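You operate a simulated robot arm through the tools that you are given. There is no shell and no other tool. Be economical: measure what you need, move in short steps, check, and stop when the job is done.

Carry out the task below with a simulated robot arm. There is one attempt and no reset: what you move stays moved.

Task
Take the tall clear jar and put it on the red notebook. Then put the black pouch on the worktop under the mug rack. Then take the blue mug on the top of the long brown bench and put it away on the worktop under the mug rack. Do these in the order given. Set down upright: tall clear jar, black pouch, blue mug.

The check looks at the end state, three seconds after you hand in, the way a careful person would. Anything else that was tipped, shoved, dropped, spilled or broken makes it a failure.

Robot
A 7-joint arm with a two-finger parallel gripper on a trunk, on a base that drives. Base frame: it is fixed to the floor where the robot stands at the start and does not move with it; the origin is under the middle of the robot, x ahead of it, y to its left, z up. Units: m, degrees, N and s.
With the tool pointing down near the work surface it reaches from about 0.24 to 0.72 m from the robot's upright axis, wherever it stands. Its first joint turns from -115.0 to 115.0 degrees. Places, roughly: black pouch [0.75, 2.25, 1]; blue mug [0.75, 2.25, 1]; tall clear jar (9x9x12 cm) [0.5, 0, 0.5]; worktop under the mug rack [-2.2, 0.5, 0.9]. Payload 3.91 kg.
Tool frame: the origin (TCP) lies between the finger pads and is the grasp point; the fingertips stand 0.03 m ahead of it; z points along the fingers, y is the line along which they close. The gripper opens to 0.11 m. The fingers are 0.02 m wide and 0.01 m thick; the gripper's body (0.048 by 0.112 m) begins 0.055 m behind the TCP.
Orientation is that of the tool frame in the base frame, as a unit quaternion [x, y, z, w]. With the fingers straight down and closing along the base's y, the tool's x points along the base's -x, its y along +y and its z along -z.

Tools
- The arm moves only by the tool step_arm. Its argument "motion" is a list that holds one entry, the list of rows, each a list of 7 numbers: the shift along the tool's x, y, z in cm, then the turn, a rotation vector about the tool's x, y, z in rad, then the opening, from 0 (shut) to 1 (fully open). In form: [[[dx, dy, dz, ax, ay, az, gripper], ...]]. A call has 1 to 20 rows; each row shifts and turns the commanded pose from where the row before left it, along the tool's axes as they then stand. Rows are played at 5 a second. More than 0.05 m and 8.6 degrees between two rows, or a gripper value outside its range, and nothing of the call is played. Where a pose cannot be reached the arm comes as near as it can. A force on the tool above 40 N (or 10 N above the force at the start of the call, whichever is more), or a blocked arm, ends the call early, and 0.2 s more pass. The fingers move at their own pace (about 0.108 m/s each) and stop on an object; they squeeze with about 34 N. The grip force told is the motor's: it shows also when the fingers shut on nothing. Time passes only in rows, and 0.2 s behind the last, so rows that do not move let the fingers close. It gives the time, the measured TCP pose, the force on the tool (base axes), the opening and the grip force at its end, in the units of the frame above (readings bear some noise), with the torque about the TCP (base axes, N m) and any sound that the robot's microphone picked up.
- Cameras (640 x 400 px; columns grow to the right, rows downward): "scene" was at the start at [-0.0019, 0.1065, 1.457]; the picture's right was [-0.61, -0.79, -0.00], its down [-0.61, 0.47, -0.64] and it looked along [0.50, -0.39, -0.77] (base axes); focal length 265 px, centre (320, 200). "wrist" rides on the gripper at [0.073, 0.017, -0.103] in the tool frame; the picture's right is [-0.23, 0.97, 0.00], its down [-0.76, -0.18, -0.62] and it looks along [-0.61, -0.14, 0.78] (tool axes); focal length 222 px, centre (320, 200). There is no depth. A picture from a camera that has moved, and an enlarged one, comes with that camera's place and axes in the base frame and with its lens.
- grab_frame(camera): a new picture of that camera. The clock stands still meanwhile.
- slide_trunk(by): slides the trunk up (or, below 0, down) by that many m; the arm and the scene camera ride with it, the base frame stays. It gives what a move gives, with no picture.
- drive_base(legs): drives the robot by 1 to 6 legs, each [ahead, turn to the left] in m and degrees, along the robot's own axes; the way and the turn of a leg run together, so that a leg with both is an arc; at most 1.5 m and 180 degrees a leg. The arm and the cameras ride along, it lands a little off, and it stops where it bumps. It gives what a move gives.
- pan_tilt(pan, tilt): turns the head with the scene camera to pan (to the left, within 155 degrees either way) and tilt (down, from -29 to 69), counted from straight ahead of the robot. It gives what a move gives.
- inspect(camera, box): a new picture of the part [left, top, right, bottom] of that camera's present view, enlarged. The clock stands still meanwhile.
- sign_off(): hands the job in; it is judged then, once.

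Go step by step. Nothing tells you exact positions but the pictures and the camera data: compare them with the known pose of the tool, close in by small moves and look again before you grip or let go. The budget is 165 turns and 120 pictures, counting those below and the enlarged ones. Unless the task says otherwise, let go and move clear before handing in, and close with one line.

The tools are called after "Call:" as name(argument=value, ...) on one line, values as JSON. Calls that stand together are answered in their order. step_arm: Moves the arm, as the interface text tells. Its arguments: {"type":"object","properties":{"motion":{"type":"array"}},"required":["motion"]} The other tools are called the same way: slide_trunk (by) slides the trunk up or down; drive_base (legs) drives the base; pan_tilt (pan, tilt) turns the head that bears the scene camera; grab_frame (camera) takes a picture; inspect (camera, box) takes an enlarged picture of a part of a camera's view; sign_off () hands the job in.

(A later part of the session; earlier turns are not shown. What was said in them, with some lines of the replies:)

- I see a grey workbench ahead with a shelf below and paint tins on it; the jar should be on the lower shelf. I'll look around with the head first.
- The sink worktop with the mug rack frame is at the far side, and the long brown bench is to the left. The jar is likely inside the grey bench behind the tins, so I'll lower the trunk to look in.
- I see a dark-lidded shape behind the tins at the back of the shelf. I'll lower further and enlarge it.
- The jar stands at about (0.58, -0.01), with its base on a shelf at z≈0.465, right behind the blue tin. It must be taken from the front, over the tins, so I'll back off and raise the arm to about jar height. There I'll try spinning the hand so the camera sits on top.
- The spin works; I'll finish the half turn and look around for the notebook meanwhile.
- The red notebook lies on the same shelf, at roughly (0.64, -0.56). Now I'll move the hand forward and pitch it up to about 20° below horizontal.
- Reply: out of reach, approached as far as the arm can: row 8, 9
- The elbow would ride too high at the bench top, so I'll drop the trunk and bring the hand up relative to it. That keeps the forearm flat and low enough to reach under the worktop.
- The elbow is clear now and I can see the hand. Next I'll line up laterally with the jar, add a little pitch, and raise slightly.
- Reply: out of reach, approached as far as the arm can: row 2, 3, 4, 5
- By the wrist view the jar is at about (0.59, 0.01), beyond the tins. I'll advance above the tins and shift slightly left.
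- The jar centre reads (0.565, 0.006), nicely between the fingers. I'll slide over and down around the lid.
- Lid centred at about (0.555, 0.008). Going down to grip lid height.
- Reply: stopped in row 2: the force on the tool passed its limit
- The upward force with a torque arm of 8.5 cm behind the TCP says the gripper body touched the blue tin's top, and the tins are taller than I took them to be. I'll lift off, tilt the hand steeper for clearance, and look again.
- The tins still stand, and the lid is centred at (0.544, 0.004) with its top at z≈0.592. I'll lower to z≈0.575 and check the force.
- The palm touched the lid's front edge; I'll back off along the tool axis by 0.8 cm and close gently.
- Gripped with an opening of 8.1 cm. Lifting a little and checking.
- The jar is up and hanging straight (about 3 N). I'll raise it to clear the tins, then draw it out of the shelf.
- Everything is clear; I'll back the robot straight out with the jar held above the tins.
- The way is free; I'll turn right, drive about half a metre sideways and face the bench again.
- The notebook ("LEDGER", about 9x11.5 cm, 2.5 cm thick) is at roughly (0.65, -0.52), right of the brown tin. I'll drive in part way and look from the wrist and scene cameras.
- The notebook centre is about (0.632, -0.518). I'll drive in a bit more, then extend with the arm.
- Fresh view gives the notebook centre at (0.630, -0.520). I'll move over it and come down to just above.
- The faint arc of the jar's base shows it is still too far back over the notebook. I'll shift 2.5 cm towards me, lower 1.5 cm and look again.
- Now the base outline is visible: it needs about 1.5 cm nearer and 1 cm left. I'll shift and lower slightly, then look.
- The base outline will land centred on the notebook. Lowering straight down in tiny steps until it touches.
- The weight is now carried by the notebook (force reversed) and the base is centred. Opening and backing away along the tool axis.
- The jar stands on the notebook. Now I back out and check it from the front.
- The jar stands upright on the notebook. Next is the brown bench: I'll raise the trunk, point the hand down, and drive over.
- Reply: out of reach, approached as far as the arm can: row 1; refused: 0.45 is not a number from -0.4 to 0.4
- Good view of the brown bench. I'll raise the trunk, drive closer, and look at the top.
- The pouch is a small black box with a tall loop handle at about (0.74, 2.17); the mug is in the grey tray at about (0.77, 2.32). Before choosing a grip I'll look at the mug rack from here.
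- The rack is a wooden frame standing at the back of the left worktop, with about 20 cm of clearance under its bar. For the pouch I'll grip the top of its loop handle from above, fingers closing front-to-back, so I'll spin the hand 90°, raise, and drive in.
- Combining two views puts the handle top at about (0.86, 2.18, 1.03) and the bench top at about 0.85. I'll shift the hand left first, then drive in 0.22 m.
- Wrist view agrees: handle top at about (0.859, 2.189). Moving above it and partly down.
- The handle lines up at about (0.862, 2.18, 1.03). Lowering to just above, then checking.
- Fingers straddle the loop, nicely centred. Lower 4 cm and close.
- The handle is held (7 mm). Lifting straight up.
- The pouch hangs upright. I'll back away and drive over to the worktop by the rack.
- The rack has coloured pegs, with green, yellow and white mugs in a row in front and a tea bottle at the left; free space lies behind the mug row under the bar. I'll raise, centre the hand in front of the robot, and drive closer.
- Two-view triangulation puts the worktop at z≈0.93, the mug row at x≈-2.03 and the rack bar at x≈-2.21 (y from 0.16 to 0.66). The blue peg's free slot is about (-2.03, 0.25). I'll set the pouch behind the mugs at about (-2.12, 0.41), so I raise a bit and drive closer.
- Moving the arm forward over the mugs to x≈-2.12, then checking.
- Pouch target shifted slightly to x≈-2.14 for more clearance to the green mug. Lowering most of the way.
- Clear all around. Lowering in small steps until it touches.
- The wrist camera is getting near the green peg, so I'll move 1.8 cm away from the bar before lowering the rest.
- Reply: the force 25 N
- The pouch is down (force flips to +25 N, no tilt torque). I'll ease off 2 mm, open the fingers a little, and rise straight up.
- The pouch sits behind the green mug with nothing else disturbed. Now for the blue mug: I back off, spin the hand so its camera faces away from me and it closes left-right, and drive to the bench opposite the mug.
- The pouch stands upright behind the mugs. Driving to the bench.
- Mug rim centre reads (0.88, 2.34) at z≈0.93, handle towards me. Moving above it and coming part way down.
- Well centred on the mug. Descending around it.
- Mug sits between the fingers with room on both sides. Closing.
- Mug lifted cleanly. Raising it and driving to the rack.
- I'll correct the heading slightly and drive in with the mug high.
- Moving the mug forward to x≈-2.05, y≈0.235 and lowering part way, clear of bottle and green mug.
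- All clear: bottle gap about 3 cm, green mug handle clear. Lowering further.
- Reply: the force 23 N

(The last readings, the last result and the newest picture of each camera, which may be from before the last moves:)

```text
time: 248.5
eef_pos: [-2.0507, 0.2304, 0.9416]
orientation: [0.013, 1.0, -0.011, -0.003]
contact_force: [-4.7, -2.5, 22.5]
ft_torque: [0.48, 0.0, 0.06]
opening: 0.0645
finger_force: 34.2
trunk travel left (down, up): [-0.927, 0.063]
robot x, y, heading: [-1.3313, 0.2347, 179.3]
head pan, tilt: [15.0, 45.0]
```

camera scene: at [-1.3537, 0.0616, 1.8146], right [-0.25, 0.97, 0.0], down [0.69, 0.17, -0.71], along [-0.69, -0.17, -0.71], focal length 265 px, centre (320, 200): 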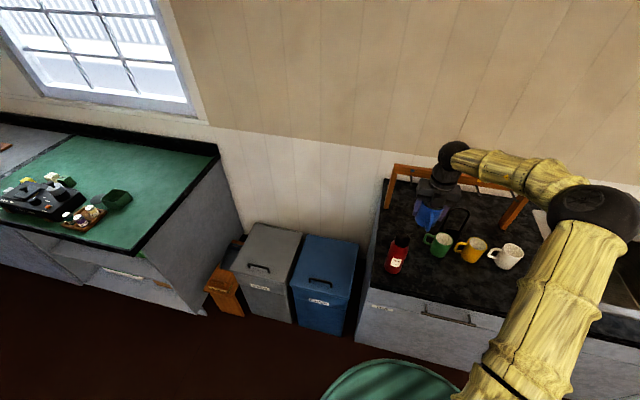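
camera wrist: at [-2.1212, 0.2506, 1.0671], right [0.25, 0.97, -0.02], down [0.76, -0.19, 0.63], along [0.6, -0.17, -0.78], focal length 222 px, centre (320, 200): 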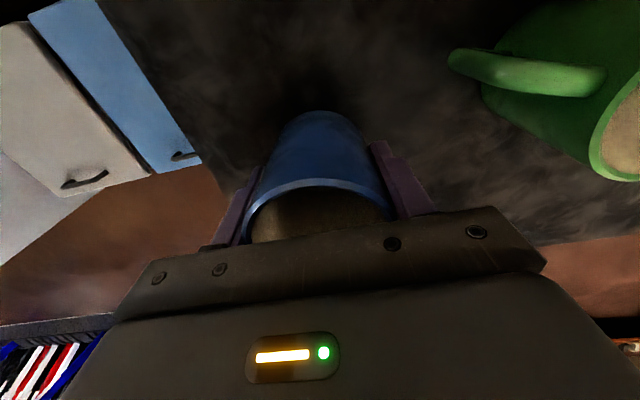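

The mug is down. Easing off and opening only to about 8 cm so as not to touch the green mug's handle, then rising straight up.

Call:
step_arm(motion=[[[0, 0, -0.25, 0, 0, 0, 0.4], [0, 0, 0, 0, 0, 0, 0.65], [0, 0, 0, 0, 0, 0, 0.73], [0, 0, 0, 0, 0, 0, 0.73]]])

Call:
grab_frame(camera="wrist")

```text
time: 249.5
eef_pos: [-2.0498, 0.2297, 0.9428]
orientation: [0.013, 1.0, -0.009, 0.001]
contact_force: [-0.3, 0.1, -0.1]
ft_torque: [0.01, 0.04, -0.01]
opening: 0.0806
finger_force: 0.0
trunk travel left (down, up): [-0.927, 0.063]
robot x, y, heading: [-1.3373, 0.2309, 179.5]
head pan, tilt: [15.0, 45.0]
```

```text
22 pictures are left
camera wrist: at [-2.1209, 0.2503, 1.0448], right [0.25, 0.97, -0.02], down [0.76, -0.19, 0.63], along [0.6, -0.17, -0.78], focal length 222 px, centre (320, 200)
```

wrist: 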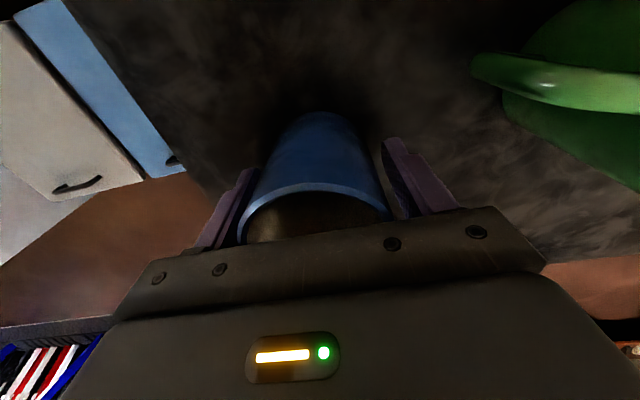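

Call:
step_arm(motion=[[[0, -0.35, 0, 0, 0, 0, 0.75], [0, 0, -1.5, 0, 0, 0, 0.75], [0, 0, -3, 0, 0, 0, 0.75], [0, 0, -4, 0, 0, 0, 0.75], [0, 0, -4, 0, 0, 0, 0.75], [0, 0, -4, 0, 0, 0, 0.75], [0, 0, -4, 0, 0, 0, 0.75], [0, 0, -4, 0, 0, 0, 0.75], [0, 0, -3, 0, 0, 0, 0.75], [0, 0, 0, 0, 0, 0, 0.75]]])

Call:
grab_frame(camera="wrist")

Call:
inspect(camera="scene", box=[360, 150, 480, 280])

```text
time: 251.7
eef_pos: [-2.0491, 0.2314, 1.2169]
orientation: [0.012, 1.0, -0.01, 0.0]
contact_force: [-0.1, -0.3, 0.4]
ft_torque: [0.01, -0.01, -0.03]
opening: 0.0825
finger_force: 0.1
trunk travel left (down, up): [-0.927, 0.063]
robot x, y, heading: [-1.3308, 0.2311, 179.5]
head pan, tilt: [15.0, 45.0]
```

```text
21 pictures are left
camera wrist: at [-2.121, 0.2512, 1.3195], right [0.25, 0.97, -0.02], down [0.76, -0.19, 0.63], along [0.6, -0.17, -0.78], focal length 222 px, centre (320, 200)
```

wrist: 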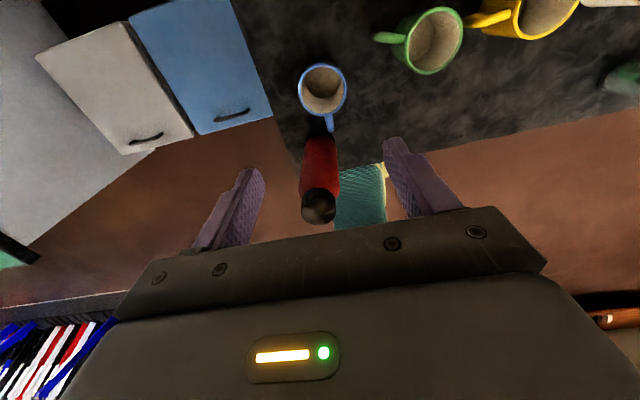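

```text
3.08 times, centred on (420, 215) of scene
camera zoom: at [-1.354, 0.0615, 1.8146], right [-0.25, 0.97, 0.0], down [0.69, 0.17, -0.71], along [-0.68, -0.17, -0.71], focal length 814 px, centre (12, 154)
```

zoom: 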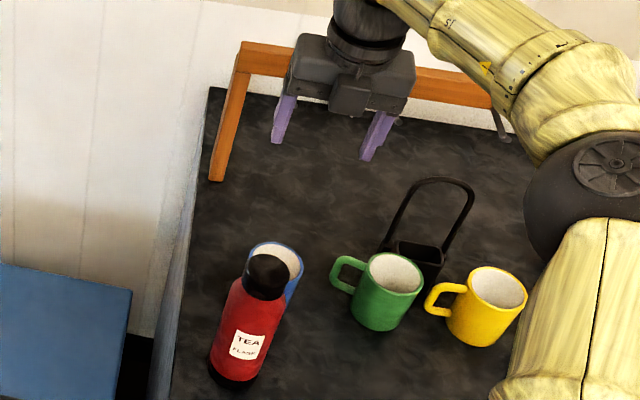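

The mug stands upright in its slot and nothing else moved. Backing away and taking a last look.

Call:
drive_base(legs=[[-0.7, 0]])

Call:
pan_tilt(pan=0, tilt=33)

Call:
inspect(camera="scene", box=[280, 100, 460, 212])

Call:
pan_tilt(pan=-155, tilt=25)

Call:
grab_frame(camera="scene")

```text
time: 255.6
eef_pos: [-1.3497, 0.2227, 1.2161]
orientation: [0.014, 1.0, -0.009, 0.0]
contact_force: [2.1, 0.7, 0.5]
ft_torque: [0.0, 0.0, 0.0]
opening: 0.0826
finger_force: 0.0
trunk travel left (down, up): [-0.927, 0.063]
robot x, y, heading: [-0.6323, 0.2247, 179.0]
head pan, tilt: [15.0, 45.0]
```

```text
time: 256.3
eef_pos: [-1.3498, 0.2225, 1.2167]
orientation: [0.014, 1.0, -0.008, 0.0]
contact_force: [0.7, -0.7, -0.2]
ft_torque: [0.0, -0.01, -0.02]
opening: 0.0823
finger_force: 0.1
trunk travel left (down, up): [-0.927, 0.063]
robot x, y, heading: [-0.631, 0.2223, 179.3]
head pan, tilt: [0.0, 33.0]
```

```text
3.56 times, centred on (370, 156) of scene
camera zoom: at [-0.6644, 0.0727, 1.8324], right [0.01, 1.0, 0.0], down [0.55, -0.01, -0.84], along [-0.84, 0.01, -0.55], focal length 941 px, centre (142, 356)
```

zoom: 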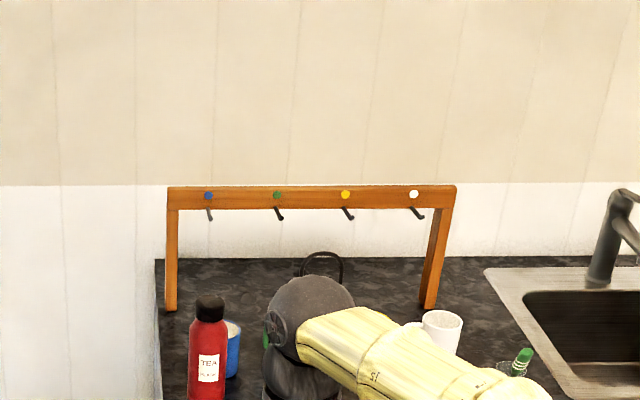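

```text
time: 258.7
eef_pos: [-1.3501, 0.2225, 1.2175]
orientation: [0.014, 1.0, -0.009, 0.0]
contact_force: [0.5, 0.2, -0.9]
ft_torque: [0.02, -0.01, 0.01]
opening: 0.0825
finger_force: 0.0
trunk travel left (down, up): [-0.927, 0.063]
robot x, y, heading: [-0.6319, 0.2234, 179.4]
head pan, tilt: [-154.7, 25.0]
```

```text
18 pictures are left
camera scene: at [-0.4913, 0.1097, 1.8452], right [0.41, -0.91, 0.0], down [-0.38, -0.17, -0.91], along [0.83, 0.38, -0.42], focal length 265 px, centre (320, 200)
```

scene: 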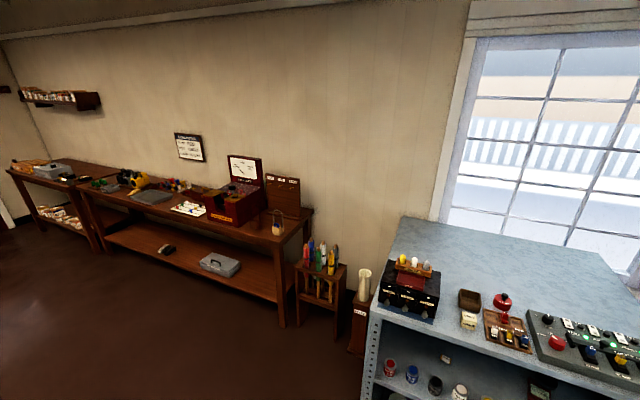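

Everything is in place and upright: the jar on the red notebook, and the pouch and blue mug on the worktop under the mug rack. I'm handing in.

Call:
sign_off()

```text
The job is handed in.
```

The job is handed in: the tall clear jar is on the red notebook, and the black pouch and the blue mug are on the worktop under the mug rack, all three upright. While reaching for the jar the gripper brushed the top of the blue paint tin, but the tin was still standing in its row when I looked afterwards.
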